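You operate a simulated robot arm through the tools that you are given. There is no shell and no other tool. Be economical: measure what you need, move in short steps, check, and stop when the job is done.

Carry out the task below with a simulated robot arm. There is one attempt and no reset: what you move stays moved.

TASK
Close the morning turn: end the trial named on the card in the TESTING tray.
Fine: its row's slider to END, switch to P.M., teal dial to 10, card into the FINISHED tray.

The check looks at the end state, three seconds after you hand in, the way a careful person would. Anything else that was tipped, shoved, dropped, spilled or broken makes it a failure.

THE ROBOT
A 7-joint arm with a two-finger parallel gripper on a trunk, on a base that drives. Base frame: it is fixed to the floor where the robot stands at the start and does not move with it; the origin is under the middle of the robot, x ahead of it, y to its left, z up; the surface under the hand at the start is at about z = 86. Units: cm, degrees, N and s.
With the tool pointing down near the work surface it reaches from about 20 to 74 cm from the robot's upright axis, wherever it stands. Its first joint turns from -166.0 to 166.0 degrees. Places, roughly: black dial [70, -30, 140]; grey switch [70, -30, 120]; inside of the finished tray [50, 0, 90]; reports lid [40, -50, 100]; teal dial [60, -50, 140]. Payload 1.57 kg.
The TCP is the grasp point between the finger pads, 3 cm short of the fingertips. In the tool frame z runs along the fingers and y along their closing line. The gripper opens to 11 cm. The fingers are 2.4 cm wide and 1.2 cm thick; the gripper's body (4.8 by 11.2 cm) begins 7.8 cm behind the TCP.
Orientation is that of the tool frame in the base frame, as [roll, pitch, yaw] about the fixed x, y, z axes, in that order (R = Rz(yaw) Ry(pitch) Rx(roll)). With the fingers straight down and closing along the base's y, the tool's x points along the base's -x, its y along +y and its z along -z.

THE INTERFACE
- The arm moves only by the tool jog_arm. Its arguments are lists of equal length, an entry for each row: "translation": the shift along the tool's x, y, z in cm, a list of three; "rot": the turn, a rotation vector about the tool's x, y, z in degrees, a list of three. In form: {"translation": [[tx, ty, tz], ...], "rot": [[wx, wy, wz], ...]}. A call has 1 to 12 rows; each row shifts and turns the commanded pose from where the row before left it, along the tool's axes as they then stand. "claw" is the closure, from 0 (fully open) to 1 (shut), set as the call begins (left out, the last holds). Rows are played at 5 a second. More than 5 cm and 8.6 degrees between two rows, or a gripper value outside its range, and nothing of the call is played. Where a pose cannot be reached the arm comes as near as it can. A force on the tool above 40 N (or 10 N above the force at the start of the call, whichever is more), or a blocked arm, ends the call early, and 0.2 s more pass. The fingers move at their own pace (about 4.5 cm/s each) and stop on an object; they squeeze with about 28 N. The grip force told is the motor's: it shows also when the fingers shut on nothing. Time passes only in rows, and 0.2 s behind the last, so rows that do not move let the fingers close. It gives the time, the measured TCP pose, the force on the tool (base axes), the opening and the grip force at its end, in the units of the frame above (readings bear some noise), with the torque about the TCP (base axes, N m) and any sound that the robot's microphone picked up.
- Cameras (640 x 400 px; columns grow to the right, rows downward): "scene" is now at [1.51, 10.76, 153.26]; the picture's right is [-0.54, -0.84, 0.00], its down [-0.45, 0.29, -0.84] and it looks along [0.71, -0.46, -0.54] (base axes); focal length 249 px, centre (320, 200). "wrist" rides on the gripper at [7, 1.6, -14.1] in the tool frame; the picture's right is [-0.23, 0.97, 0.00], its down [-0.86, -0.20, -0.48] and it looks along [-0.47, -0.11, 0.88] (tool axes); focal length 222 px, centre (320, 200). There is no depth. A picture from a camera that has moved, and an enlarged one, comes with that camera's place and axes in the base frame and with its lens.
- camera(camera): a new picture of that camera. No time passes.
- slide_trunk(by): slides the trunk up (or, below 0, down) by that many cm; the arm and the scene camera ride with it, the base frame stays. It gives what a move gives, with no picture.
- drive_base(legs): drives the robot by 1 to 6 legs, each [ahead, turn to the left] in cm and degrees, along the robot's own axes; the way and the turn of a leg run together, so that a leg with both is an arc; at most 150 cm and 180 degrees a leg. The arm and the cameras ride along, it lands a little off, and it stops where it bumps. It gives what a move gives.
- aim_head(pan, tilt): turns the head with the scene camera to pan (to the left, within 155 degrees either way) and tilt (down, from -29 to 69), counted from straight ahead of the robot. It gives what a move gives.
- inspect(camera, box): a new picture of the part [left, top, right, bottom] of that camera's present view, enlarged. No time passes.
- close_job(): hands the job in; it is judged then, once.

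Work in short steps. Places have to be worked out from the pictures, the camera data and where the tool is seen: move nearer, look again, correct. Check each grasp and each placing, and mend what went wrong. You have 120 turns and 82 pictures in all, those below and enlarged ones among them. Open the gripper and draw the arm clear of the work before you hand the job in, unless the task says otherwise; then end with one line.

The tools are called as a command line: name --argument value ..., lists and objects as JSON in quotes. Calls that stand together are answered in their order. jog_arm: Moves the arm, as the interface text tells. Its arguments: {"type":"object","properties":{"translation":{"type":"array","items":{"type":"array","items":{"type":"number"}}},"rot":{"type":"array","items":{"type":"array","items":{"type":"number"}}},"claw":{"type":"number"}},"required":["translation","rot"]} The other tools are called the same way: slide_trunk (by) slides the trunk up or down; drive_base (legs) drives the base; aim_head (pan, tilt) turns the head that bears the scene camera; camera (camera) takes a picture; inspect (camera, box) takes an enlarged picture of a part of a camera's view; close_job () hands the job in.

At the start:

```text
time_s: 0.0
eef_pos: [35.38, -25.03, 114.94]
ee_rot: [-180.0, 0.0, -180.0]
force: [0.0, 0.4, 0.1]
moment: [0.01, 0.03, 0.0]
opening: 10.97
grasp_force: 0.0
trunk travel left (down, up): [-45.1, 13.9]
robot x, y, heading: [0.06, 0.33, -0.2]
head pan, tilt: [-33.0, 32.4]
```

scene: 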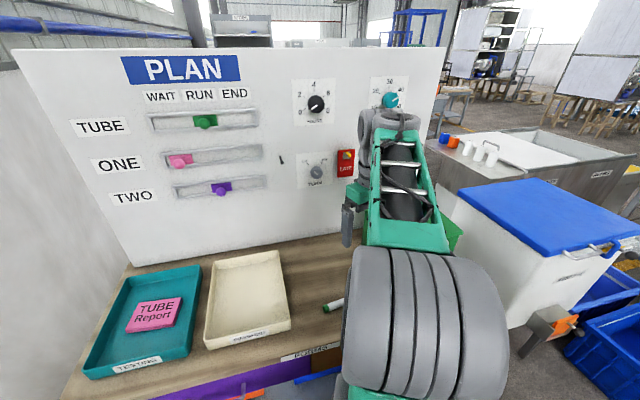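
wrist: 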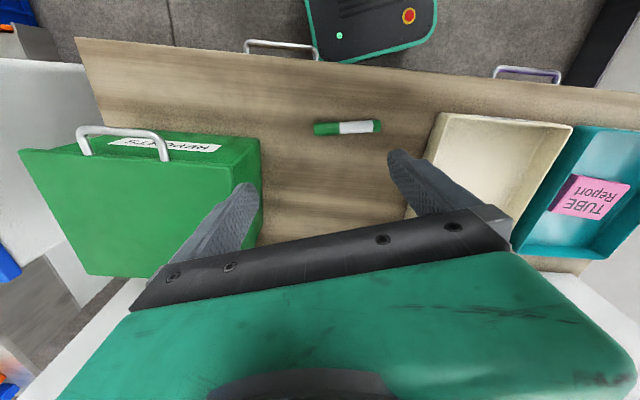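

I start by reading the card, the board and the trays close up.

inspect --camera "scene" --box '[60, 80, 280, 220]'

inspect --camera "scene" --box '[270, 70, 430, 210]'

inspect --camera "scene" --box '[70, 240, 350, 400]'

```text
2.86 times, centred on (170, 150) of scene
camera zoom: at [1.51, 10.76, 153.26], right [-0.54, -0.84, 0.0], down [-0.45, 0.29, -0.84], along [0.71, -0.46, -0.54], focal length 712 px, centre (749, 343)
```

zoom: 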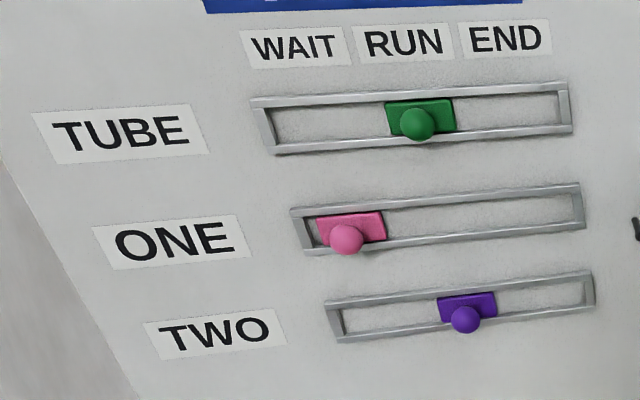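

```text
2.86 times, centred on (350, 140) of scene
camera zoom: at [1.51, 10.76, 153.26], right [-0.54, -0.84, 0.0], down [-0.45, 0.29, -0.84], along [0.71, -0.46, -0.54], focal length 712 px, centre (234, 371)
```

zoom: 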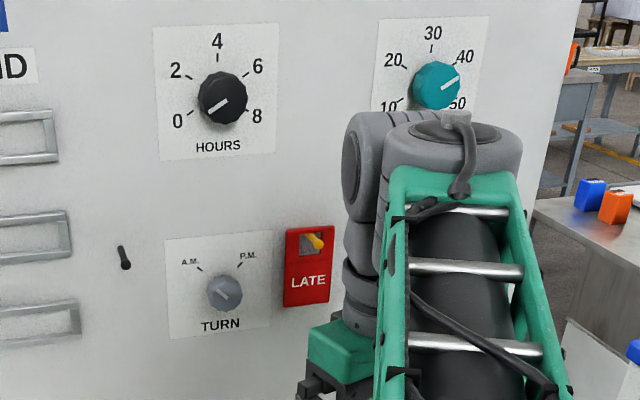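

```text
2.29 times, centred on (210, 320) of scene
camera zoom: at [1.51, 10.76, 153.26], right [-0.54, -0.84, 0.0], down [-0.45, 0.29, -0.84], along [0.71, -0.46, -0.54], focal length 570 px, centre (571, -74)
```

zoom: 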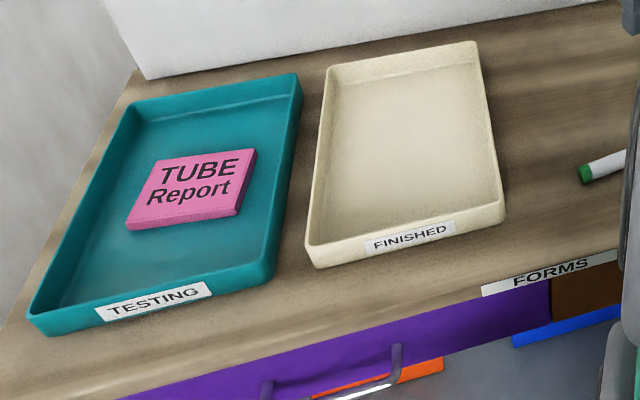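

The card names TUBE, so I need the top row (green knob). Scaling from the rays, the board is vertical and turned about 19°. The card is near [63, 26, 88], with its short side (about 8 cm) lying at about -26°. I move above it.

jog_arm --translation '[[-2.2, 4.28, 0.8], [-2.2, 4.28, 0.8], [-2.2, 4.28, 0.8], [-2.2, 4.28, 0.8], [-2.2, 4.28, 0.8], [-2.2, 4.28, 0.8], [-2.2, 4.28, 0.8], [-2.2, 4.28, 0.8], [-2.2, 4.28, 0.8], [-2.2, 4.28, 0.8], [-2.2, 4.28, 0.8], [-2.2, 4.28, 0.8]]' --rot '[[0, 0, 0], [0, 0, 0], [0, 0, 0], [0, 0, 0], [0, 0, 0], [0, 0, 0], [0, 0, 0], [0, 0, 0], [0, 0, 0], [0, 0, 0], [0, 0, 0], [0, 0, 0]]' --claw 0

jog_arm --translation '[[0, 0, 0], [0, 0, 0], [0, 0, 0], [0, 0, 0], [0, 0, 0], [0, 0, 0], [0, 0, 0], [0, 0, 0]]' --rot '[[0, 0, -8], [0, 0, -8], [0, 0, -8], [0, 0, -8], [0, 0, -8], [0, 0, -8], [0, 0, -8], [0, 0, -8]]'

camera --camera "wrist"

camera --camera "scene"

```text
time_s: 2.6
eef_pos: [62.15, 26.45, 105.34]
ee_rot: [180.0, 0.1, -180.0]
force: [0.7, -0.2, 0.5]
moment: [0.03, -0.03, 0.01]
opening: 10.97
grasp_force: 0.0
trunk travel left (down, up): [-45.1, 13.9]
robot x, y, heading: [-0.14, 0.07, -0.1]
head pan, tilt: [-33.0, 32.4]
```

```text
time_s: 4.4
eef_pos: [61.9, 26.32, 105.36]
ee_rot: [-179.9, 0.1, -116.0]
force: [-0.2, 0.1, 0.3]
moment: [0.01, 0.01, -0.02]
opening: 11.0
grasp_force: 0.1
trunk travel left (down, up): [-45.1, 13.9]
robot x, y, heading: [0.07, -0.45, 0.1]
head pan, tilt: [-33.0, 32.4]
```

```text
76 pictures are left
camera wrist: at [57.38, 20.79, 119.42], right [-0.78, 0.63, 0.0], down [0.55, 0.68, 0.48], along [0.3, 0.37, -0.88], focal length 222 px, centre (320, 200)
```

wrist: 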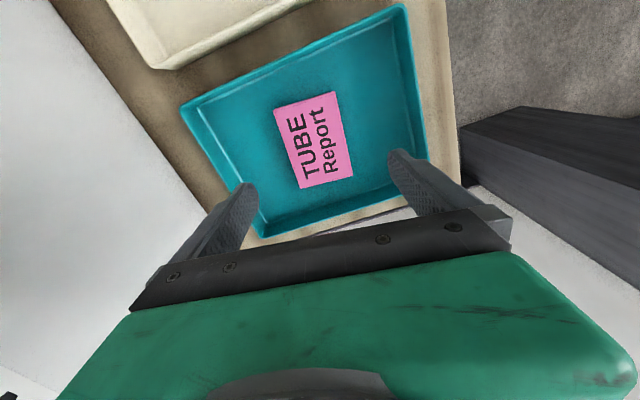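

```text
75 pictures are left
camera scene: at [1.52, 10.78, 153.26], right [-0.54, -0.84, 0.0], down [-0.45, 0.29, -0.84], along [0.71, -0.46, -0.54], focal length 249 px, centre (320, 200)
```

scene: 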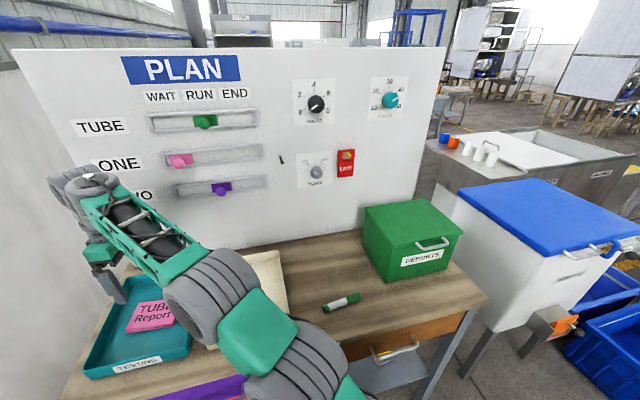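

The wrist view agrees: the card is centred at about [63.0, 26.6] and lined up with the fingers. I shift slightly and come down in steps.

jog_arm --translation '[[-0.75, -0.86, 2], [0, 0, 4], [0, 0, 4], [0, 0, 3]]' --rot '[[0, 0, 0], [0, 0, 0], [0, 0, 0], [0, 0, 0]]'

camera --camera "wrist"

```text
time_s: 5.4
eef_pos: [62.7, 26.6, 92.49]
ee_rot: [180.0, 0.0, -116.0]
force: [0.1, 0.6, 0.3]
moment: [-0.02, -0.02, 0.03]
opening: 10.98
grasp_force: 0.0
trunk travel left (down, up): [-45.1, 13.9]
robot x, y, heading: [-0.02, -0.02, 0.0]
head pan, tilt: [-33.0, 32.4]
```

```text
74 pictures are left
camera wrist: at [58.29, 20.94, 106.53], right [-0.78, 0.63, 0.0], down [0.55, 0.68, 0.48], along [0.3, 0.37, -0.88], focal length 222 px, centre (320, 200)
```

wrist: 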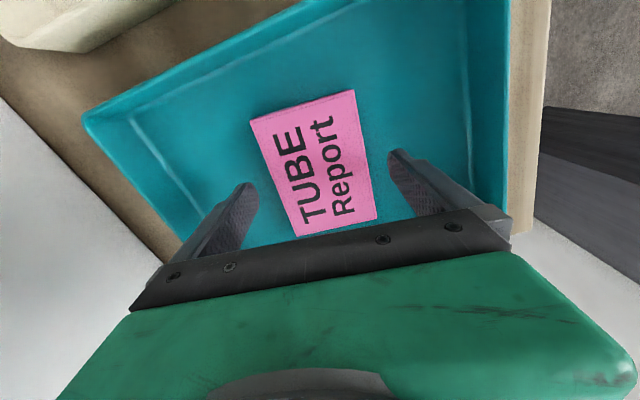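

The card sits between the fingers. I come down to about z = 90 and close.

jog_arm --translation '[[0, 0, 1.3], [0, 0, 1.2]]' --rot '[[0, 0, 0], [0, 0, 0]]'

jog_arm --translation '[[0, 0, 0], [0, 0, 0], [0, 0, 0], [0, 0, 0], [0, 0, 0]]' --rot '[[0, 0, 0], [0, 0, 0], [0, 0, 0], [0, 0, 0], [0, 0, 0]]' --claw 1

camera --camera "wrist"

```text
time_s: 6.0
eef_pos: [62.85, 26.53, 89.99]
ee_rot: [180.0, 0.0, -116.1]
force: [0.3, -0.3, 0.7]
moment: [0.06, 0.0, 0.0]
opening: 11.01
grasp_force: 0.1
trunk travel left (down, up): [-45.1, 13.9]
robot x, y, heading: [-0.01, -0.23, -0.0]
head pan, tilt: [-33.0, 32.4]
```

```text
time_s: 7.2
eef_pos: [62.69, 26.56, 89.95]
ee_rot: [179.9, 0.0, -116.0]
force: [-0.1, 0.2, 0.8]
moment: [-0.01, 0.02, 0.03]
opening: 8.46
grasp_force: 27.5
trunk travel left (down, up): [-45.1, 13.9]
robot x, y, heading: [-0.0, 0.14, 0.1]
head pan, tilt: [-33.0, 32.4]
```

```text
73 pictures are left
camera wrist: at [58.31, 21.01, 104.0], right [-0.78, 0.63, 0.0], down [0.55, 0.68, 0.48], along [0.3, 0.37, -0.88], focal length 222 px, centre (320, 200)
```

wrist: 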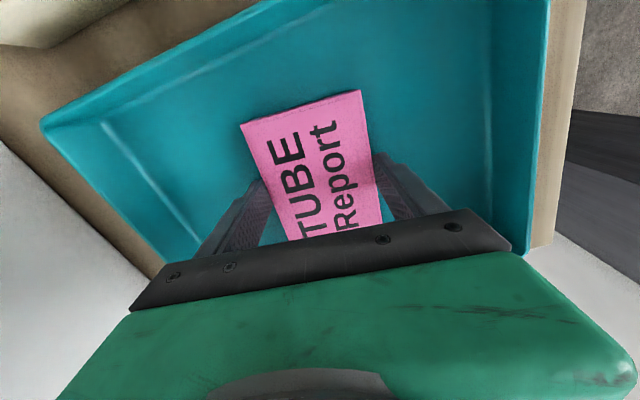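

It is gripped at 8.46 cm. I lift it and carry it to the FINISHED tray, whose centre is at about [55, 2].

jog_arm --translation '[[0, 0, -3], [0, 0, -4], [0, 0, -4], [4.25, -0.63, 0], [4.25, -0.63, 0], [4.25, -0.63, 0], [4.25, -0.63, 0], [4.25, -0.63, 0], [4.25, -0.63, 0]]' --rot '[[0, 0, 0], [0, 0, 0], [0, 0, 0], [0, 0, 0], [0, 0, 0], [0, 0, 0], [0, 0, 0], [0, 0, 0], [0, 0, 0]]'

camera --camera "wrist"

camera --camera "scene"

```text
time_s: 9.2
eef_pos: [55.23, 1.93, 100.89]
ee_rot: [179.9, 0.0, -115.9]
force: [-0.3, -0.9, 0.5]
moment: [-0.02, 0.02, 0.01]
opening: 0.0
grasp_force: 21.0
trunk travel left (down, up): [-45.1, 13.9]
robot x, y, heading: [-0.17, -0.05, 0.0]
head pan, tilt: [-33.0, 32.4]
```

```text
72 pictures are left
camera wrist: at [50.76, -3.59, 114.92], right [-0.78, 0.63, 0.0], down [0.55, 0.68, 0.48], along [0.3, 0.37, -0.88], focal length 222 px, centre (320, 200)
```

wrist: 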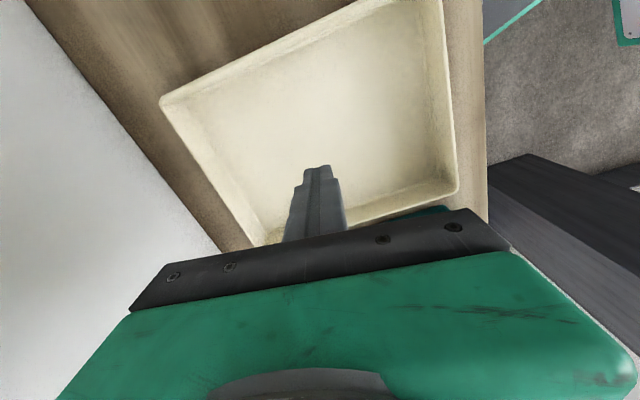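

```text
71 pictures are left
camera scene: at [1.51, 10.76, 153.26], right [-0.54, -0.84, 0.0], down [-0.45, 0.29, -0.84], along [0.71, -0.46, -0.54], focal length 249 px, centre (320, 200)
```

scene: 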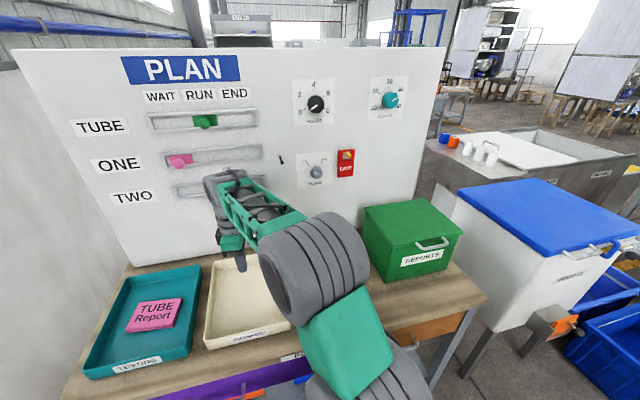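

The card slipped out and stayed in the TESTING tray, because I gripped too shallow. I go back above it, open, and grip lower.

jog_arm --translation '[[-4.25, 0.63, 0], [-4.25, 0.63, 0], [-4.25, 0.63, 0], [-4.25, 0.63, 0], [-4.25, 0.63, 0], [-4.25, 0.63, 0], [0, 0, 0], [0, 0, 0]]' --rot '[[0, 0, 0], [0, 0, 0], [0, 0, 0], [0, 0, 0], [0, 0, 0], [0, 0, 0], [0, 0, 0], [0, 0, 0]]' --claw 0

camera --camera "wrist"

inspect --camera "scene" --box '[70, 250, 230, 390]'

```text
time_s: 11.0
eef_pos: [63.18, 26.59, 100.77]
ee_rot: [180.0, 0.0, -116.0]
force: [-0.4, -0.5, 0.1]
moment: [0.05, 0.0, 0.03]
opening: 11.03
grasp_force: 0.1
trunk travel left (down, up): [-45.1, 13.9]
robot x, y, heading: [-0.29, -0.26, -0.1]
head pan, tilt: [-33.0, 32.4]
```

```text
70 pictures are left
camera wrist: at [58.62, 20.98, 114.88], right [-0.78, 0.63, 0.0], down [0.55, 0.68, 0.48], along [0.3, 0.37, -0.88], focal length 222 px, centre (320, 200)
```

wrist: 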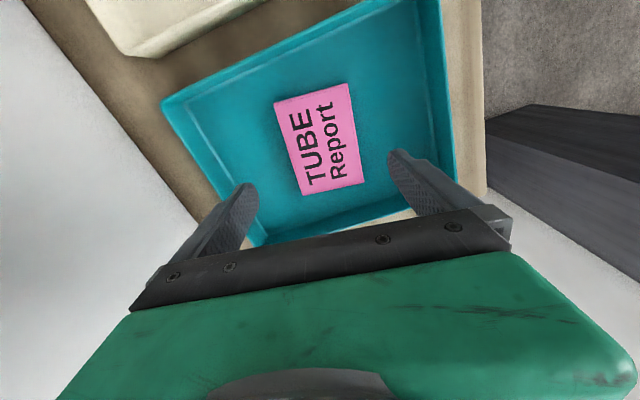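

```text
2.86 times, centred on (150, 320) of scene
camera zoom: at [1.49, 10.75, 153.26], right [-0.54, -0.84, 0.0], down [-0.45, 0.29, -0.84], along [0.71, -0.46, -0.54], focal length 712 px, centre (806, -143)
```

zoom: 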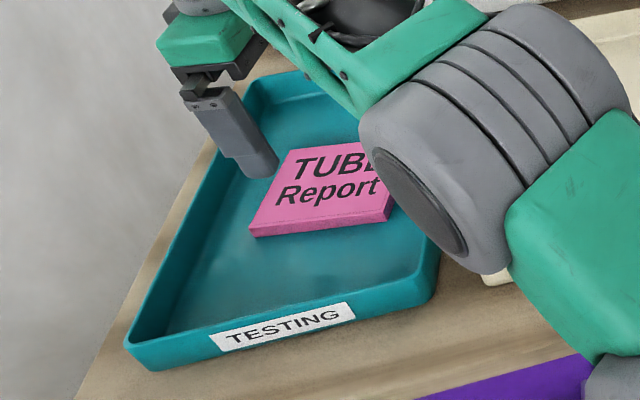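

The card has not moved. I descend to about z = 89 and watch the force for contact with the tray floor.

jog_arm --translation '[[0, 0, 4], [0, 0, 4], [0, 0, 2.5], [0, 0, 0.5], [0, 0, 0.5]]' --rot '[[0, 0, 0], [0, 0, 0], [0, 0, 0], [0, 0, 0], [0, 0, 0]]'

jog_arm --translation '[[0, 0, 0.3]]' --rot '[[0, 0, 0]]'

```text
time_s: 12.2
eef_pos: [62.87, 26.68, 89.48]
ee_rot: [-179.8, 0.2, -116.0]
force: [-0.8, -1.2, 10.6]
moment: [0.12, 0.7, 0.11]
opening: 11.0
grasp_force: 0.1
trunk travel left (down, up): [-45.1, 13.9]
robot x, y, heading: [0.05, -0.17, -0.1]
head pan, tilt: [-33.0, 32.4]
```

```text
time_s: 12.6
eef_pos: [62.91, 26.55, 89.54]
ee_rot: [-179.7, 0.4, -116.0]
force: [-0.6, -1.7, 28.2]
moment: [0.36, 1.65, 0.18]
opening: 10.99
grasp_force: 0.1
trunk travel left (down, up): [-45.1, 13.9]
robot x, y, heading: [-0.08, -0.19, 0.0]
head pan, tilt: [-33.0, 32.4]
```

The tray floor is touched at TCP z of about 89.5. I back off a hair, close, and lift slowly while watching the opening.

jog_arm --translation '[[0, 0, -0.4]]' --rot '[[0, 0, 0]]'

jog_arm --translation '[[0, 0, 0], [0, 0, 0], [0, 0, 0], [0, 0, 0], [0, 0, 0], [0, 0, 0]]' --rot '[[0, 0, 0], [0, 0, 0], [0, 0, 0], [0, 0, 0], [0, 0, 0], [0, 0, 0]]' --claw 1

jog_arm --translation '[[0, 0, -0.3], [0, 0, -0.3], [0, 0, -0.4], [0, 0, -0.5], [0, 0, -0.5]]' --rot '[[0, 0, 0], [0, 0, 0], [0, 0, 0], [0, 0, 0], [0, 0, 0]]'

camera --camera "wrist"

```text
time_s: 13.0
eef_pos: [62.87, 26.65, 89.6]
ee_rot: [-179.9, 0.0, -116.0]
force: [3.6, 1.7, 15.9]
moment: [0.42, 0.79, -0.29]
opening: 10.83
grasp_force: 0.1
trunk travel left (down, up): [-45.1, 13.9]
robot x, y, heading: [0.13, -0.18, 0.3]
head pan, tilt: [-33.0, 32.4]
```

```text
time_s: 14.4
eef_pos: [62.87, 26.6, 89.62]
ee_rot: [180.0, 0.1, -116.0]
force: [-4.5, 1.0, 8.2]
moment: [0.29, 0.41, 0.07]
opening: 8.42
grasp_force: 28.4
trunk travel left (down, up): [-45.1, 13.9]
robot x, y, heading: [0.16, 0.13, 0.0]
head pan, tilt: [-33.0, 32.4]
```

```text
time_s: 15.6
eef_pos: [62.95, 26.66, 91.53]
ee_rot: [180.0, 0.0, -116.0]
force: [0.5, 1.1, -1.0]
moment: [-0.02, 0.01, -0.01]
opening: 8.39
grasp_force: 27.6
trunk travel left (down, up): [-45.1, 13.9]
robot x, y, heading: [0.37, -0.02, 0.2]
head pan, tilt: [-33.0, 32.4]
```

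```text
68 pictures are left
camera wrist: at [58.4, 21.11, 105.6], right [-0.78, 0.63, 0.0], down [0.55, 0.68, 0.48], along [0.3, 0.37, -0.88], focal length 222 px, centre (320, 200)
```

wrist: 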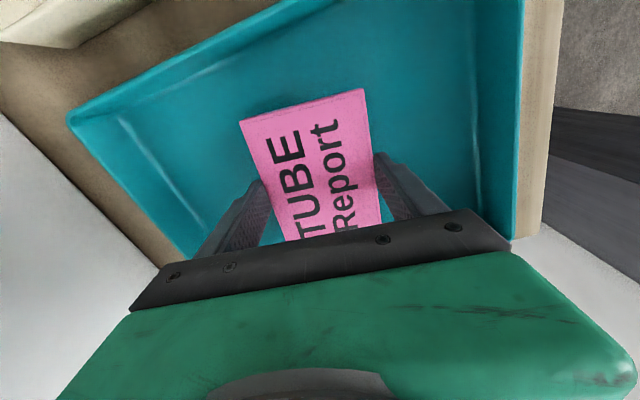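

The card is up this time with the opening steady at 8.4. I raise it gently further and carry it across in small steps.

jog_arm --translation '[[0, 0, -1], [0, 0, -1.5], [0, 0, -1.5], [0, 0, -1.5], [0, 0, -1.5], [0, 0, -1]]' --rot '[[0, 0, 0], [0, 0, 0], [0, 0, 0], [0, 0, 0], [0, 0, 0], [0, 0, 0]]'

jog_arm --translation '[[1, -0.1, 0], [2, -0.3, 0], [2.4, -0.36, 0], [2.4, -0.36, 0], [2.4, -0.36, 0], [2.4, -0.36, 0], [2.4, -0.36, 0], [2.4, -0.36, 0], [2.4, -0.36, 0], [2.4, -0.36, 0], [2, -0.3, 0], [1, -0.1, 0]]' --rot '[[0, 0, 0], [0, 0, 0], [0, 0, 0], [0, 0, 0], [0, 0, 0], [0, 0, 0], [0, 0, 0], [0, 0, 0], [0, 0, 0], [0, 0, 0], [0, 0, 0], [0, 0, 0]]'

camera --camera "wrist"

```text
time_s: 17.0
eef_pos: [62.95, 26.66, 99.46]
ee_rot: [-180.0, -0.1, -116.1]
force: [0.0, -0.4, -0.9]
moment: [0.0, -0.01, -0.02]
opening: 8.41
grasp_force: 27.4
trunk travel left (down, up): [-45.1, 13.9]
robot x, y, heading: [-0.19, 0.02, 0.1]
head pan, tilt: [-33.0, 32.4]
```

```text
time_s: 19.6
eef_pos: [55.21, 2.31, 99.44]
ee_rot: [-180.0, 0.0, -116.0]
force: [0.3, -0.6, -0.2]
moment: [0.02, 0.03, 0.0]
opening: 8.38
grasp_force: 28.2
trunk travel left (down, up): [-45.1, 13.9]
robot x, y, heading: [0.06, -0.02, -0.1]
head pan, tilt: [-33.0, 32.4]
```

```text
67 pictures are left
camera wrist: at [50.72, -3.26, 113.55], right [-0.78, 0.63, 0.0], down [0.55, 0.68, 0.48], along [0.3, 0.37, -0.88], focal length 222 px, centre (320, 200)
```

wrist: 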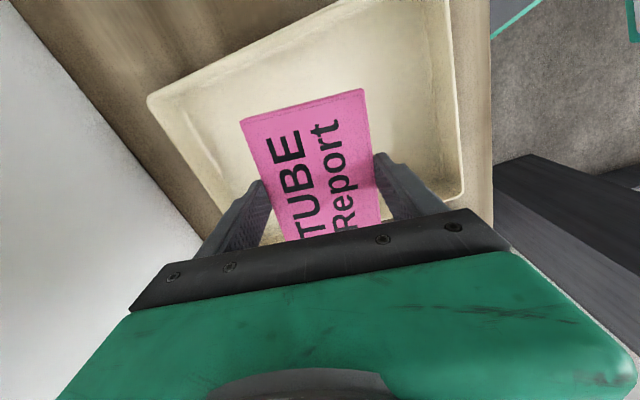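

It is over the FINISHED tray. I lower it to the floor there.

jog_arm --translation '[[0, 0, 2], [0, 0, 2], [0, 0, 2], [0, 0, 2], [0, 0, 1], [0, 0, 0.5], [0, 0, 0.3]]' --rot '[[0, 0, 0], [0, 0, 0], [0, 0, 0], [0, 0, 0], [0, 0, 0], [0, 0, 0], [0, 0, 0]]'

```text
time_s: 21.2
eef_pos: [55.11, 2.43, 89.76]
ee_rot: [-180.0, 0.1, -116.1]
force: [0.4, -0.2, -0.3]
moment: [0.02, -0.01, 0.01]
opening: 8.4
grasp_force: 28.3
trunk travel left (down, up): [-45.1, 13.9]
robot x, y, heading: [0.01, -0.2, -0.2]
head pan, tilt: [-33.0, 32.4]
```

No contact yet, so it is a few millimetres above the floor. I lower a touch more and open.

jog_arm --translation '[[0, 0, 0.2]]' --rot '[[0, 0, 0]]'

jog_arm --translation '[[0, 0, 0], [0, 0, 0], [0, 0, 0], [0, 0, 0], [0, 0, -1], [0, 0, -4], [0, 0, -4], [0, 0, -4], [0, 0, -4]]' --rot '[[0, 0, 0], [0, 0, 0], [0, 0, 0], [0, 0, 0], [0, 0, 0], [0, 0, 0], [0, 0, 0], [0, 0, 0], [0, 0, 0]]' --claw 0

camera --camera "wrist"

```text
time_s: 21.6
eef_pos: [55.14, 2.29, 89.6]
ee_rot: [-179.9, 0.0, -116.0]
force: [0.1, -0.1, 3.9]
moment: [-0.01, 0.2, 0.02]
opening: 8.39
grasp_force: 27.8
trunk travel left (down, up): [-45.1, 13.9]
robot x, y, heading: [-0.1, 0.31, 0.0]
head pan, tilt: [-33.0, 32.4]
```

```text
time_s: 23.6
eef_pos: [55.1, 2.21, 106.85]
ee_rot: [180.0, -0.1, -116.1]
force: [-0.2, -0.3, 0.2]
moment: [0.01, 0.01, -0.03]
opening: 11.0
grasp_force: 0.1
trunk travel left (down, up): [-45.1, 13.9]
robot x, y, heading: [-0.11, 0.19, -0.3]
head pan, tilt: [-33.0, 32.4]
```

```text
66 pictures are left
camera wrist: at [50.74, -3.33, 120.9], right [-0.78, 0.63, 0.0], down [0.55, 0.68, 0.48], along [0.3, 0.37, -0.88], focal length 222 px, centre (320, 200)
```

wrist: 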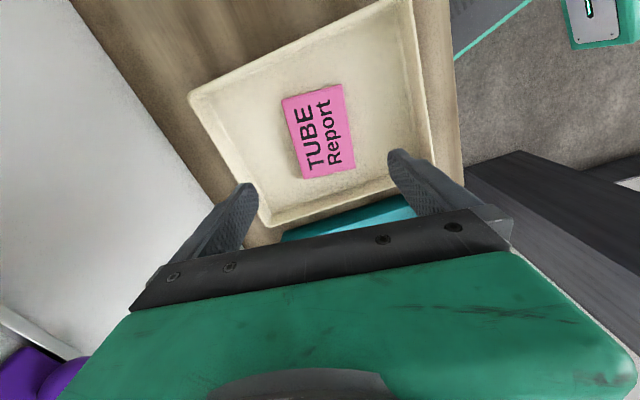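

The card lies flat in the FINISHED tray. Next I raise the hand and turn it to point horizontally at the board (heading about -19°).

jog_arm --translation '[[0, 0, -2.7], [0, 0, -2.7], [0, 0, -2.7], [0, 0, -2.7], [0, 0, -2.7], [0, 0, -2.7], [0, 0, -2.7], [0, 0, -2.7], [0, 0, -2.7], [0, 0, -2.7]]' --rot '[[0, 0, 8.33], [0, 0, 8.33], [0, 0, 8.33], [0, 0, 8.33], [0, 0, 8.33], [0, 0, 8.33], [0, 0, 8.33], [0, 0, 8.33], [0, 0, 8.33], [0, 0, 8.33]]'

jog_arm --translation '[[0, 0, 0], [0, 0, 0], [0, 0, 0], [0, 0, 0], [0, 0, 0], [0, 0, 0], [0, 0, 0], [0, 0, 0], [0, 0, 0], [0, 0, 0], [0, 0, 0]]' --rot '[[0, -8.18, 0], [0, -8.18, 0], [0, -8.18, 0], [0, -8.18, 0], [0, -8.18, 0], [0, -8.18, 0], [0, -8.18, 0], [0, -8.18, 0], [0, -8.18, 0], [0, -8.18, 0], [0, -8.18, 0]]' --claw 1

camera --camera "wrist"

camera --camera "scene"

```text
time_s: 25.2
eef_pos: [55.63, 2.38, 125.08]
ee_rot: [-179.9, 1.1, -173.0]
force: [8.1, 4.3, -10.0]
moment: [-0.79, 0.24, -0.41]
opening: 11.0
grasp_force: 0.1
out of reach, approached as far as the arm can: row 8
trunk travel left (down, up): [-45.1, 13.9]
robot x, y, heading: [0.09, 0.06, -0.1]
head pan, tilt: [-33.0, 32.4]
stopped in row 8: the force on the tool passed its limit at 112 N (the readings are from after the stop); the commanded pose is now the measured one
```

```text
time_s: 26.9
eef_pos: [59.63, 5.02, 113.16]
ee_rot: [178.1, 44.1, -173.9]
force: [-0.8, -0.3, 0.2]
moment: [-0.04, -0.02, -0.01]
opening: 0.0
grasp_force: 21.4
out of reach, approached as far as the arm can: row 5
trunk travel left (down, up): [-45.1, 13.9]
robot x, y, heading: [0.09, -0.21, 0.3]
head pan, tilt: [-33.0, 32.4]
stopped in row 8: the arm was blocked; the commanded pose is now the measured one
```

```text
65 pictures are left
camera wrist: at [44.76, 4.52, 118.37], right [0.04, 0.98, 0.18], down [0.31, -0.18, 0.93], along [0.95, 0.02, -0.31], focal length 222 px, centre (320, 200)
```

wrist: 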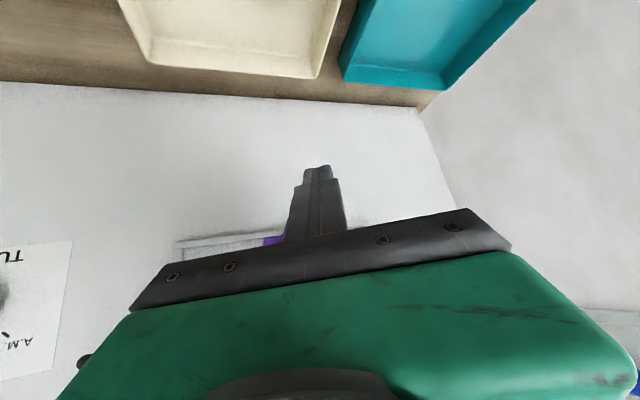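

```text
64 pictures are left
camera scene: at [1.29, 10.71, 153.13], right [-0.54, -0.84, 0.0], down [-0.45, 0.29, -0.84], along [0.71, -0.46, -0.54], focal length 249 px, centre (320, 200)
```

scene: 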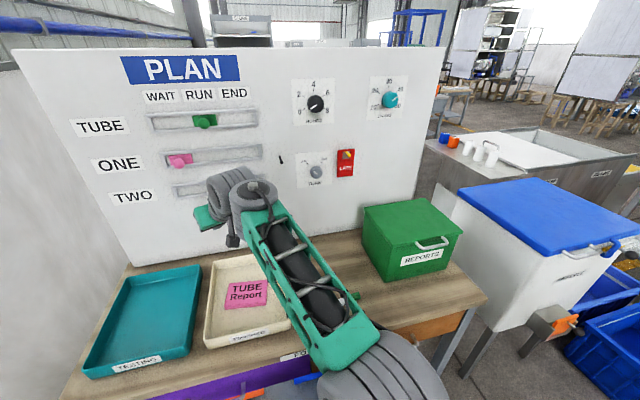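

The hand could not tilt up from here: the wrist pitch ran out because the shoulder is too high for this target. I lower the trunk in stages, raising the hand back up each time.

slide_trunk --by -10

jog_arm --translation '[[0, 0, 0], [-2, 0, -2], [-2, 0, -2], [-2, 0, -2], [-2, 0, -2]]' --rot '[[0, 0, 0], [0, 0, 0], [0, 0, 0], [0, 0, 0], [0, 0, 0]]'

```text
time_s: 28.2
eef_pos: [59.84, 5.04, 102.83]
ee_rot: [178.0, 43.7, -173.8]
force: [0.3, 0.2, -0.6]
moment: [0.0, -0.03, -0.01]
opening: 0.0
grasp_force: 21.3
trunk travel left (down, up): [-35.1, 23.9]
robot x, y, heading: [0.05, -0.15, -0.1]
head pan, tilt: [-33.0, 32.4]
```

```text
time_s: 29.4
eef_pos: [59.72, 4.66, 114.83]
ee_rot: [178.0, 44.6, -173.8]
force: [0.4, -0.2, 0.0]
moment: [-0.01, 0.0, -0.02]
opening: 0.0
grasp_force: 21.2
trunk travel left (down, up): [-35.1, 23.9]
robot x, y, heading: [-0.01, 0.1, 0.1]
head pan, tilt: [-33.0, 32.4]
```

That worked. I lower the trunk another 12 cm and raise the hand again.

slide_trunk --by -12

jog_arm --translation '[[0, 0, 0], [-2, 0, -2], [-2, 0, -2], [-2, 0, -2], [-2, 0, -2], [-2, 0, -2], [-2, 0, -2], [-2, 0, -2], [-2, 0, -2]]' --rot '[[0, 0, 0], [0, 0, 0], [0, 0, 0], [0, 0, 0], [0, 0, 0], [0, 0, 0], [0, 0, 0], [0, 0, 0], [0, 0, 0]]'

jog_arm --translation '[[0, 0, 0], [0, 0, 0], [0, 0, 0], [0, 0, 0], [0, 0, 0], [0, 0, 0]]' --rot '[[0, -7.6, 0], [0, -7.6, 0], [0, -7.6, 0], [0, -7.6, 0], [0, -7.6, 0], [0, -7.6, 0]]'

```text
time_s: 30.9
eef_pos: [59.76, 4.67, 102.89]
ee_rot: [178.2, 44.6, -173.8]
force: [-0.4, -0.5, -0.4]
moment: [0.04, 0.0, 0.0]
opening: 0.0
grasp_force: 21.7
trunk travel left (down, up): [-23.1, 35.9]
robot x, y, heading: [-0.27, -0.05, 0.1]
head pan, tilt: [-33.0, 32.4]
```

```text
time_s: 32.9
eef_pos: [59.56, -0.06, 118.05]
ee_rot: [-179.1, 46.3, -173.1]
force: [-0.8, 0.4, -0.2]
moment: [0.02, -0.05, -0.01]
opening: 0.01
grasp_force: 21.3
out of reach, approached as far as the arm can: row 7, 8, 9
trunk travel left (down, up): [-23.1, 35.9]
robot x, y, heading: [0.04, 0.09, -0.0]
head pan, tilt: [-33.0, 32.4]
```

```text
time_s: 34.3
eef_pos: [61.82, 2.32, 123.56]
ee_rot: [176.4, 66.8, -175.6]
force: [-1.5, -0.5, 0.4]
moment: [0.01, 0.0, -0.02]
opening: 0.0
grasp_force: 20.7
out of reach, approached as far as the arm can: row 2, 3, 4, 5, 6
trunk travel left (down, up): [-23.1, 35.9]
robot x, y, heading: [0.23, -0.05, -0.2]
head pan, tilt: [-33.0, 32.4]
```

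Still limited, so I look at the arm's configuration.

camera --camera "scene"

```text
63 pictures are left
camera scene: at [1.51, 10.77, 131.26], right [-0.54, -0.84, 0.0], down [-0.45, 0.29, -0.84], along [0.71, -0.46, -0.54], focal length 249 px, centre (320, 200)
```

scene: 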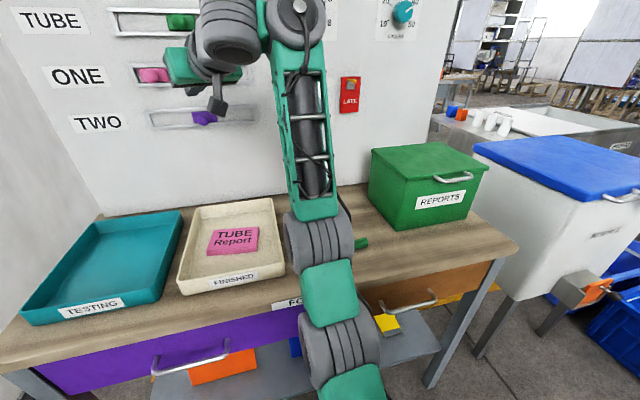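

The arm looks well stretched upward now. I raise the trunk 10 cm, which lifts the hand, and try the rest of the tilt.

slide_trunk --by 10

jog_arm --translation '[[0, 0, 0], [0, 0, 0], [0, 0, 0]]' --rot '[[0, -7.6, 0], [0, -7.6, 0], [0, -7.6, 0]]'

```text
time_s: 35.7
eef_pos: [61.83, 2.35, 133.57]
ee_rot: [176.4, 66.7, -175.6]
force: [0.0, 0.1, -0.1]
moment: [-0.02, -0.01, 0.02]
opening: 0.0
grasp_force: 21.6
trunk travel left (down, up): [-33.1, 25.9]
robot x, y, heading: [0.1, 0.06, -0.2]
head pan, tilt: [-33.0, 32.4]
```

```text
time_s: 36.5
eef_pos: [61.84, 2.25, 133.59]
ee_rot: [176.5, 66.6, -175.5]
force: [-1.1, 0.2, 0.2]
moment: [-0.02, -0.01, -0.03]
opening: 0.0
grasp_force: 21.8
out of reach, approached as far as the arm can: row 1, 2, 3
trunk travel left (down, up): [-33.1, 25.9]
robot x, y, heading: [0.11, -0.14, 0.3]
head pan, tilt: [-33.0, 32.4]
```

The pitch looks blocked by the last joint nearing its limit, which also explains the earlier yaw stop. I spin the hand about its own axis the other way (about -156°), which puts the camera on top, and then tilt.

jog_arm --translation '[[0, 0, 0], [0, 0, 0], [0, 0, 0], [0, 0, 0], [0, 0, 0], [0, 0, 0], [0, 0, 0], [0, 0, 0], [0, 0, 0], [0, 0, 0]]' --rot '[[0, 0, -8.2], [0, 0, -8.2], [0, 0, -8.2], [0, 0, -8.2], [0, 0, -8.2], [0, 0, -8.2], [0, 0, -8.2], [0, 0, -8.2], [0, 0, -8.2], [0, 0, -8.2]]'

jog_arm --translation '[[0, 0, 0], [0, 0, 0], [0, 0, 0], [0, 0, 0], [0, 0, 0], [0, 0, 0], [0, 0, 0], [0, 0, 0], [0, 0, 0], [0, 0, 0], [0, 0, 0], [0, 0, 0]]' --rot '[[0, 0, -8.2], [0, 0, -8.2], [0, 0, -8.2], [0, 0, -8.2], [0, 0, -8.2], [0, 0, -8.2], [0, 0, -8.2], [0, 0, -8.2], [0, 0, -8.2], [0, 0, -8.2], [0, 0, -8.2], [0, 0, -8.2]]'

```text
time_s: 38.7
eef_pos: [61.7, 2.3, 133.66]
ee_rot: [-113.4, 8.7, -85.5]
force: [0.0, 0.4, -0.1]
moment: [0.0, 0.02, -0.04]
opening: 0.02
grasp_force: 21.2
trunk travel left (down, up): [-33.1, 25.9]
robot x, y, heading: [0.23, 0.05, 0.0]
head pan, tilt: [-33.0, 32.4]
```

```text
time_s: 41.3
eef_pos: [61.81, 2.39, 133.77]
ee_rot: [-177.6, -66.8, 5.8]
force: [0.3, -1.1, -0.1]
moment: [0.01, 0.03, 0.0]
opening: 0.02
grasp_force: 20.8
trunk travel left (down, up): [-33.1, 25.9]
robot x, y, heading: [0.21, -0.07, -0.0]
head pan, tilt: [-33.0, 32.4]
```

The spin went through, and now the tool's x points upward. I tilt up 23° and turn the heading to -19.3°.

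jog_arm --translation '[[0, 0, 0], [0, 0, 0], [0, 0, 0], [0, 0, 0], [0, 0, 0], [0, 0, 0]]' --rot '[[0, 7.73, 0], [0, 7.73, 0], [0, 7.73, 0], [-8.36, 0, 0], [-8.36, 0, 0], [-8.36, 0, 0]]'

camera --camera "wrist"

camera --camera "scene"

```text
time_s: 42.7
eef_pos: [57.39, 1.04, 135.37]
ee_rot: [164.8, -64.8, 4.0]
force: [0.1, -0.3, 0.7]
moment: [0.01, 0.01, -0.03]
opening: 0.0
grasp_force: 21.0
out of reach, approached as far as the arm can: row 1, 2, 3, 4, 5, 6
trunk travel left (down, up): [-33.1, 25.9]
robot x, y, heading: [-0.08, -0.07, 0.1]
head pan, tilt: [-33.0, 32.4]
```

```text
62 pictures are left
camera wrist: at [47.57, 2.39, 147.49], right [-0.26, -0.96, -0.1], down [-0.76, 0.27, -0.6], along [0.6, -0.08, -0.79], focal length 222 px, centre (320, 200)
```

wrist: 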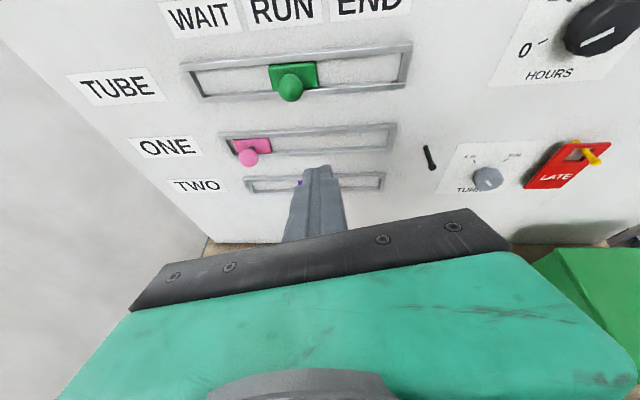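

```text
61 pictures are left
camera scene: at [1.49, 10.79, 141.26], right [-0.54, -0.84, 0.0], down [-0.45, 0.29, -0.84], along [0.71, -0.46, -0.54], focal length 249 px, centre (320, 200)
```

scene: 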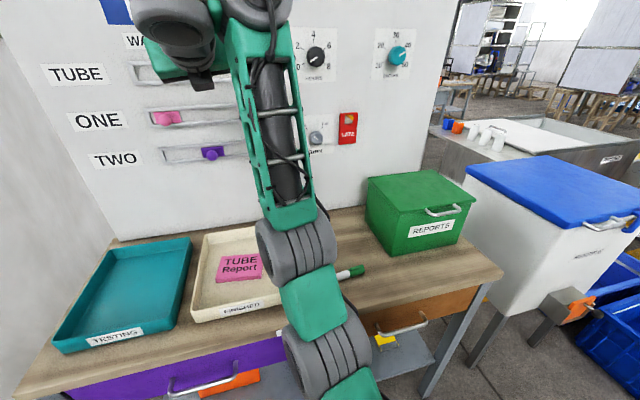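

The arm now looks nearly straight, so this is a reach limit rather than a wrist limit. I raise the trunk 14 cm, bring the hand back down and tilt again.

slide_trunk --by 14

jog_arm --translation '[[-3, 0, 1.3], [-3, 0, 1.3], [-3, 0, 1.3], [-3, 0, 1.3], [0, 0, 0], [0, 0, 0], [0, 0, 0]]' --rot '[[0, 0, 0], [0, 0, 0], [0, 0, 0], [0, 0, 0], [0, 8, 0], [0, 8, 0], [0, 8, 0]]'

```text
time_s: 44.3
eef_pos: [57.48, 1.07, 149.31]
ee_rot: [165.1, -64.8, 3.9]
force: [0.3, -0.1, -0.5]
moment: [-0.02, -0.01, 0.02]
opening: 0.0
grasp_force: 21.2
trunk travel left (down, up): [-47.1, 11.9]
robot x, y, heading: [-0.1, 0.12, -0.1]
head pan, tilt: [-33.0, 32.4]
```

```text
time_s: 45.9
eef_pos: [57.47, 1.04, 149.33]
ee_rot: [165.0, -64.7, 3.9]
force: [-0.7, 0.9, 0.4]
moment: [0.02, 0.01, -0.04]
opening: 0.01
grasp_force: 20.9
out of reach, approached as far as the arm can: row 1, 2, 3, 4, 5, 6, 7
trunk travel left (down, up): [-47.1, 11.9]
robot x, y, heading: [0.29, -0.18, 0.1]
head pan, tilt: [-33.0, 32.4]
```

The estimates say the shoulder sits near z ≈ 92, so the arm is simply stretched out, and the commanded pose has probably drifted past reach. I undo the last tilts and pull back and down.

jog_arm --translation '[[0, 0, 0], [0, 0, 0], [0, 0, 0], [0, 0, -3], [0, 0, -3], [0, 0, -3]]' --rot '[[0, -8, 0], [0, -8, 0], [0, -8, 0], [0, 0, 0], [0, 0, 0], [0, 0, 0]]'

```text
time_s: 47.3
eef_pos: [49.39, 3.55, 153.17]
ee_rot: [169.4, -53.3, -1.0]
force: [-0.1, -0.2, 0.2]
moment: [0.03, 0.02, 0.01]
opening: 0.0
grasp_force: 21.2
out of reach, approached as far as the arm can: row 2, 3, 4, 5, 6
trunk travel left (down, up): [-47.1, 11.9]
robot x, y, heading: [-0.02, 0.0, -0.1]
head pan, tilt: [-33.0, 32.4]
```

It responds. The hand must come down, so I move it straight down.

jog_arm --translation '[[-2.4, 0, 1.8], [-2.4, 0, 1.8], [-2.4, 0, 1.8], [-2.4, 0, 1.8]]' --rot '[[0, 0, 0], [0, 0, 0], [0, 0, 0], [0, 0, 0]]'

```text
time_s: 48.3
eef_pos: [48.82, 1.9, 144.52]
ee_rot: [169.7, -52.6, -1.4]
force: [-0.2, 0.5, -0.1]
moment: [0.02, 0.04, -0.02]
opening: 0.0
grasp_force: 21.5
out of reach, approached as far as the arm can: row 3, 4
trunk travel left (down, up): [-47.1, 11.9]
robot x, y, heading: [-0.1, -0.02, 0.0]
head pan, tilt: [-33.0, 32.4]
```

camera --camera "scene"

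```text
60 pictures are left
camera scene: at [1.42, 10.75, 155.27], right [-0.54, -0.84, 0.0], down [-0.45, 0.29, -0.84], along [0.71, -0.46, -0.54], focal length 249 px, centre (320, 200)
```

scene: 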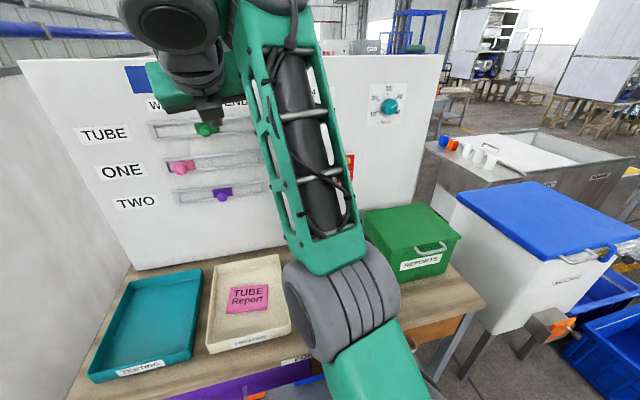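

It did move down about 9 cm. I continue down in smaller steps.

jog_arm --translation '[[-1.6, 0, 1.2], [-1.6, 0, 1.2], [-1.6, 0, 1.2], [-1.6, 0, 1.2], [-1.6, 0, 1.2], [-1.6, 0, 1.2]]' --rot '[[0, 0, 0], [0, 0, 0], [0, 0, 0], [0, 0, 0], [0, 0, 0], [0, 0, 0]]'

```text
time_s: 49.7
eef_pos: [45.22, -0.43, 143.13]
ee_rot: [169.7, -52.7, -1.3]
force: [0.2, -0.3, -1.0]
moment: [0.01, -0.03, 0.0]
opening: 0.03
grasp_force: 21.8
out of reach, approached as far as the arm can: row 1, 2, 3, 4, 5, 6
trunk travel left (down, up): [-47.1, 11.9]
robot x, y, heading: [0.07, 0.13, 0.2]
head pan, tilt: [-33.0, 32.4]
```

Position slides while orientation holds, so some wrist joint is at its limit in this posture. I go back to a relaxed tool-down posture, camera outward, and start again from there.

jog_arm --translation '[[-3.3, 0, 3.1], [-2.9, 0, 3.5], [-2.5, 0, 3.8], [-2.0, 0, 4.05], [-1.5, 0, 4.25], [-1.1, 0, 4.4], [-0.5, 0, 4.5], [0, 0, 4.5]]' --rot '[[0, -6.6, 0], [0, -6.6, 0], [0, -6.6, 0], [0, -6.6, 0], [0, -6.6, 0], [0, -6.6, 0], [0, -6.6, 0], [0, -6.6, 0]]'

camera --camera "scene"

```text
time_s: 51.5
eef_pos: [49.22, -5.16, 107.14]
ee_rot: [173.8, -0.9, -9.5]
force: [0.2, 0.5, 0.3]
moment: [0.01, -0.01, -0.01]
opening: 0.02
grasp_force: 21.3
trunk travel left (down, up): [-47.1, 11.9]
robot x, y, heading: [0.07, 0.13, -0.1]
head pan, tilt: [-33.0, 32.4]
```

```text
59 pictures are left
camera scene: at [1.55, 10.76, 155.26], right [-0.54, -0.84, 0.0], down [-0.45, 0.29, -0.84], along [0.71, -0.46, -0.54], focal length 249 px, centre (320, 200)
```

scene: 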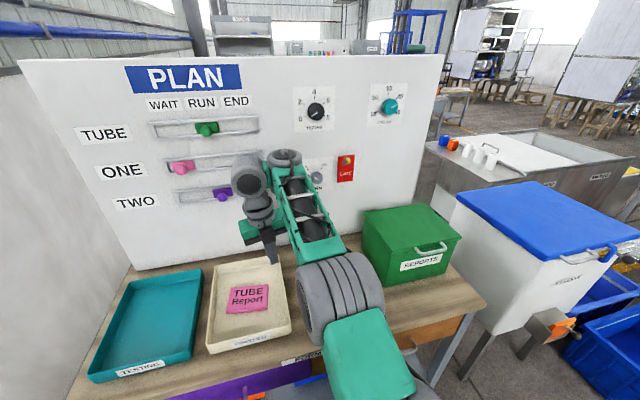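

All rows were reached this time. Next I tilt up from this relaxed pose in place and see how far it goes.

jog_arm --translation '[[0, 0, 0], [0, 0, 0], [0, 0, 0], [0, 0, 0], [0, 0, 0], [0, 0, 0], [0, 0, 0], [0, 0, 0]]' --rot '[[0, 8, 0], [0, 8, 0], [0, 8, 0], [0, 8, 0], [0, 8, 0], [0, 8, 0], [0, 8, 0], [0, 8, 0]]'

camera --camera "scene"

```text
time_s: 53.3
eef_pos: [48.06, -2.58, 134.73]
ee_rot: [177.6, -54.7, 6.8]
force: [0.2, -0.4, 0.0]
moment: [0.0, -0.03, -0.03]
opening: 0.0
grasp_force: 21.2
out of reach, approached as far as the arm can: row 2, 3, 4, 5, 6, 7, 8
trunk travel left (down, up): [-47.1, 11.9]
robot x, y, heading: [-0.17, 0.11, -0.1]
head pan, tilt: [-33.0, 32.4]
stopped in row 8: the arm was blocked; the commanded pose is now the measured one
```

```text
58 pictures are left
camera scene: at [1.49, 10.76, 155.21], right [-0.54, -0.84, 0.0], down [-0.45, 0.29, -0.84], along [0.71, -0.46, -0.54], focal length 249 px, centre (320, 200)
```

scene: 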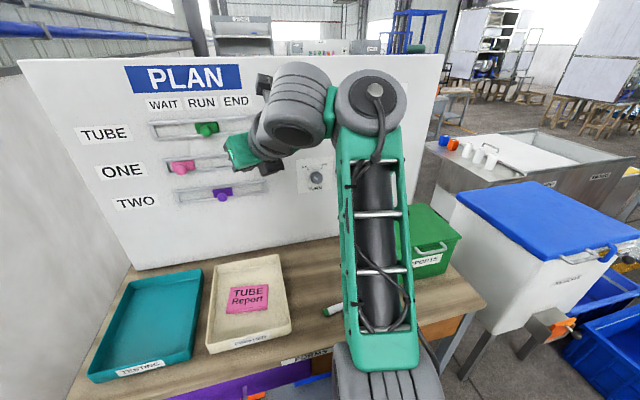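

I zoom in on the wrist to understand its joints.

inspect --camera "scene" --box '[200, 40, 460, 400]'

```text
1.11 times, centred on (330, 220) of scene
camera zoom: at [1.49, 10.76, 155.21], right [-0.54, -0.84, 0.0], down [-0.45, 0.29, -0.84], along [0.71, -0.46, -0.54], focal length 277 px, centre (309, 178)
```

zoom: 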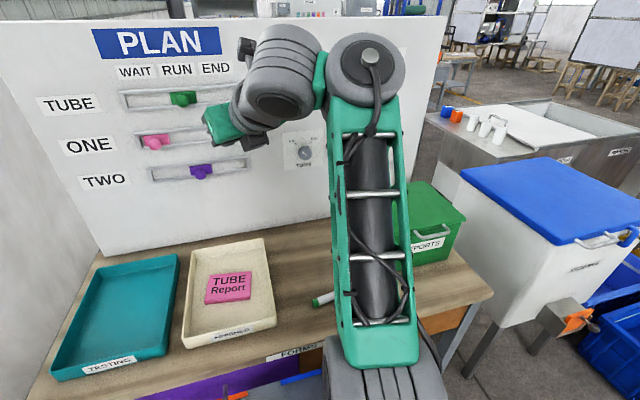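

Readings suggest one joint saturates, but which one is unclear. I test small single moves from here: first roll about the tool axis, then pitch.

jog_arm --translation '[[0, 0, 0]]' --rot '[[0, 4, 0]]'

jog_arm --translation '[[0, 0, 0]]' --rot '[[-6, 0, 0]]'

jog_arm --translation '[[-2.5, 0, 1.8]]' --rot '[[0, 0, 0]]'

jog_arm --translation '[[1.8, 0, 2.5]]' --rot '[[0, 0, 0]]'

jog_arm --translation '[[0, 3, 0]]' --rot '[[0, 0, 0]]'

```text
time_s: 53.7
eef_pos: [48.68, -1.27, 135.96]
ee_rot: [178.6, -57.7, 8.9]
force: [-0.2, 0.0, 0.2]
moment: [0.03, -0.01, -0.01]
opening: 0.0
grasp_force: 21.3
out of reach, approached as far as the arm can: row 1
trunk travel left (down, up): [-47.1, 11.9]
robot x, y, heading: [-0.13, 0.28, -0.1]
head pan, tilt: [-33.0, 32.4]
```

```text
time_s: 54.1
eef_pos: [48.46, -5.7, 137.83]
ee_rot: [173.1, -57.2, 3.8]
force: [-0.6, -0.5, 0.6]
moment: [0.03, -0.01, 0.01]
opening: 0.0
grasp_force: 21.3
out of reach, approached as far as the arm can: row 1
trunk travel left (down, up): [-47.1, 11.9]
robot x, y, heading: [-0.01, -0.32, 0.0]
head pan, tilt: [-33.0, 32.4]
```

```text
time_s: 54.7
eef_pos: [52.42, -9.23, 130.0]
ee_rot: [-179.3, -50.4, -4.0]
force: [0.3, -0.4, -0.7]
moment: [0.02, 0.04, 0.01]
opening: 0.0
grasp_force: 21.6
out of reach, approached as far as the arm can: row 1
trunk travel left (down, up): [-47.1, 11.9]
robot x, y, heading: [-0.13, 0.36, -0.2]
head pan, tilt: [-33.0, 32.4]
stopped in row 1: the arm was blocked; the commanded pose is now the measured one
```

```text
time_s: 55.1
eef_pos: [55.36, -8.94, 130.84]
ee_rot: [-179.9, -51.2, -3.2]
force: [-0.4, -0.1, -0.1]
moment: [-0.01, 0.02, 0.01]
opening: 0.04
grasp_force: 20.8
trunk travel left (down, up): [-47.1, 11.9]
robot x, y, heading: [-0.25, -0.27, -0.0]
head pan, tilt: [-33.0, 32.4]
```

```text
time_s: 55.5
eef_pos: [55.07, -12.02, 130.81]
ee_rot: [-179.9, -51.2, -3.5]
force: [-0.9, 0.1, 0.2]
moment: [-0.03, 0.0, -0.01]
opening: 0.02
grasp_force: 21.3
trunk travel left (down, up): [-47.1, 11.9]
robot x, y, heading: [0.3, -0.27, 0.1]
head pan, tilt: [-33.0, 32.4]
```

Moving forward freed the arm: the last two rows were fully reached. I extend forward a bit more and tilt in small steps.

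jog_arm --translation '[[1.9, 0, 2.3], [0, 0, 0], [0, 0, 0], [0, 0, 0]]' --rot '[[0, 0, 0], [0, 5, 0], [0, 5, 0], [0, 5, 0]]'

```text
time_s: 56.7
eef_pos: [60.71, -13.67, 123.33]
ee_rot: [-173.8, -58.8, -8.9]
force: [0.3, -1.0, 0.1]
moment: [0.0, 0.0, 0.01]
opening: 0.03
grasp_force: 21.6
trunk travel left (down, up): [-47.1, 11.9]
robot x, y, heading: [0.18, -0.25, -0.1]
head pan, tilt: [-33.0, 32.4]
stopped in row 4: the arm was blocked; the commanded pose is now the measured one
```

camera --camera "scene"

jog_arm --translation '[[0, 0, 0]]' --rot '[[0, 3, 0]]'

```text
56 pictures are left
camera scene: at [1.68, 10.7, 155.11], right [-0.54, -0.84, 0.0], down [-0.45, 0.29, -0.84], along [0.71, -0.46, -0.54], focal length 249 px, centre (320, 200)
```

scene: 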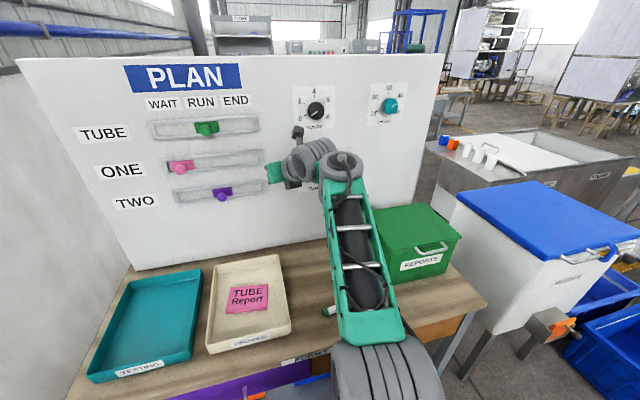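

```text
time_s: 57.3
eef_pos: [61.33, -14.23, 120.3]
ee_rot: [-171.3, -58.9, -11.2]
force: [0.1, -0.4, -0.2]
moment: [-0.02, 0.05, 0.04]
opening: 0.0
grasp_force: 21.5
trunk travel left (down, up): [-47.1, 11.9]
robot x, y, heading: [-0.18, 0.28, -0.2]
head pan, tilt: [-33.0, 32.4]
stopped in row 1: the arm was blocked; the commanded pose is now the measured one
```

The arm seems to be near a wrist singularity, where small commands need large joint swings. I turn the heading toward the board first, since the arm seems to want that, with several small rows.

jog_arm --translation '[[0, 0, 0], [0, 0, 0], [0, 0, 0]]' --rot '[[-2.6, 0, 1.5], [-2.6, 0, 1.5], [-2.6, 0, 1.5]]'

jog_arm --translation '[[0, 0, 0], [0, 0, 0], [0, 0, 0]]' --rot '[[0, 3, 0], [0, 3, 0], [0, 3, 0]]'

```text
time_s: 58.3
eef_pos: [59.81, -21.17, 117.38]
ee_rot: [-170.7, -54.9, -27.5]
force: [-0.2, -1.0, 0.2]
moment: [0.05, 0.02, 0.04]
opening: 0.0
grasp_force: 20.9
out of reach, approached as far as the arm can: row 3
trunk travel left (down, up): [-47.1, 11.9]
robot x, y, heading: [0.0, 0.26, 0.2]
head pan, tilt: [-33.0, 32.4]
stopped in row 3: the arm was blocked; the commanded pose is now the measured one
```

```text
time_s: 59.3
eef_pos: [60.69, -21.67, 111.53]
ee_rot: [-166.4, -56.6, -31.9]
force: [1.3, -0.2, -0.2]
moment: [0.0, 0.03, 0.02]
opening: 0.0
grasp_force: 21.7
out of reach, approached as far as the arm can: row 2, 3
trunk travel left (down, up): [-47.1, 11.9]
robot x, y, heading: [0.03, -0.19, -0.2]
head pan, tilt: [-33.0, 32.4]
stopped in row 3: the arm was blocked; the commanded pose is now the measured one
```

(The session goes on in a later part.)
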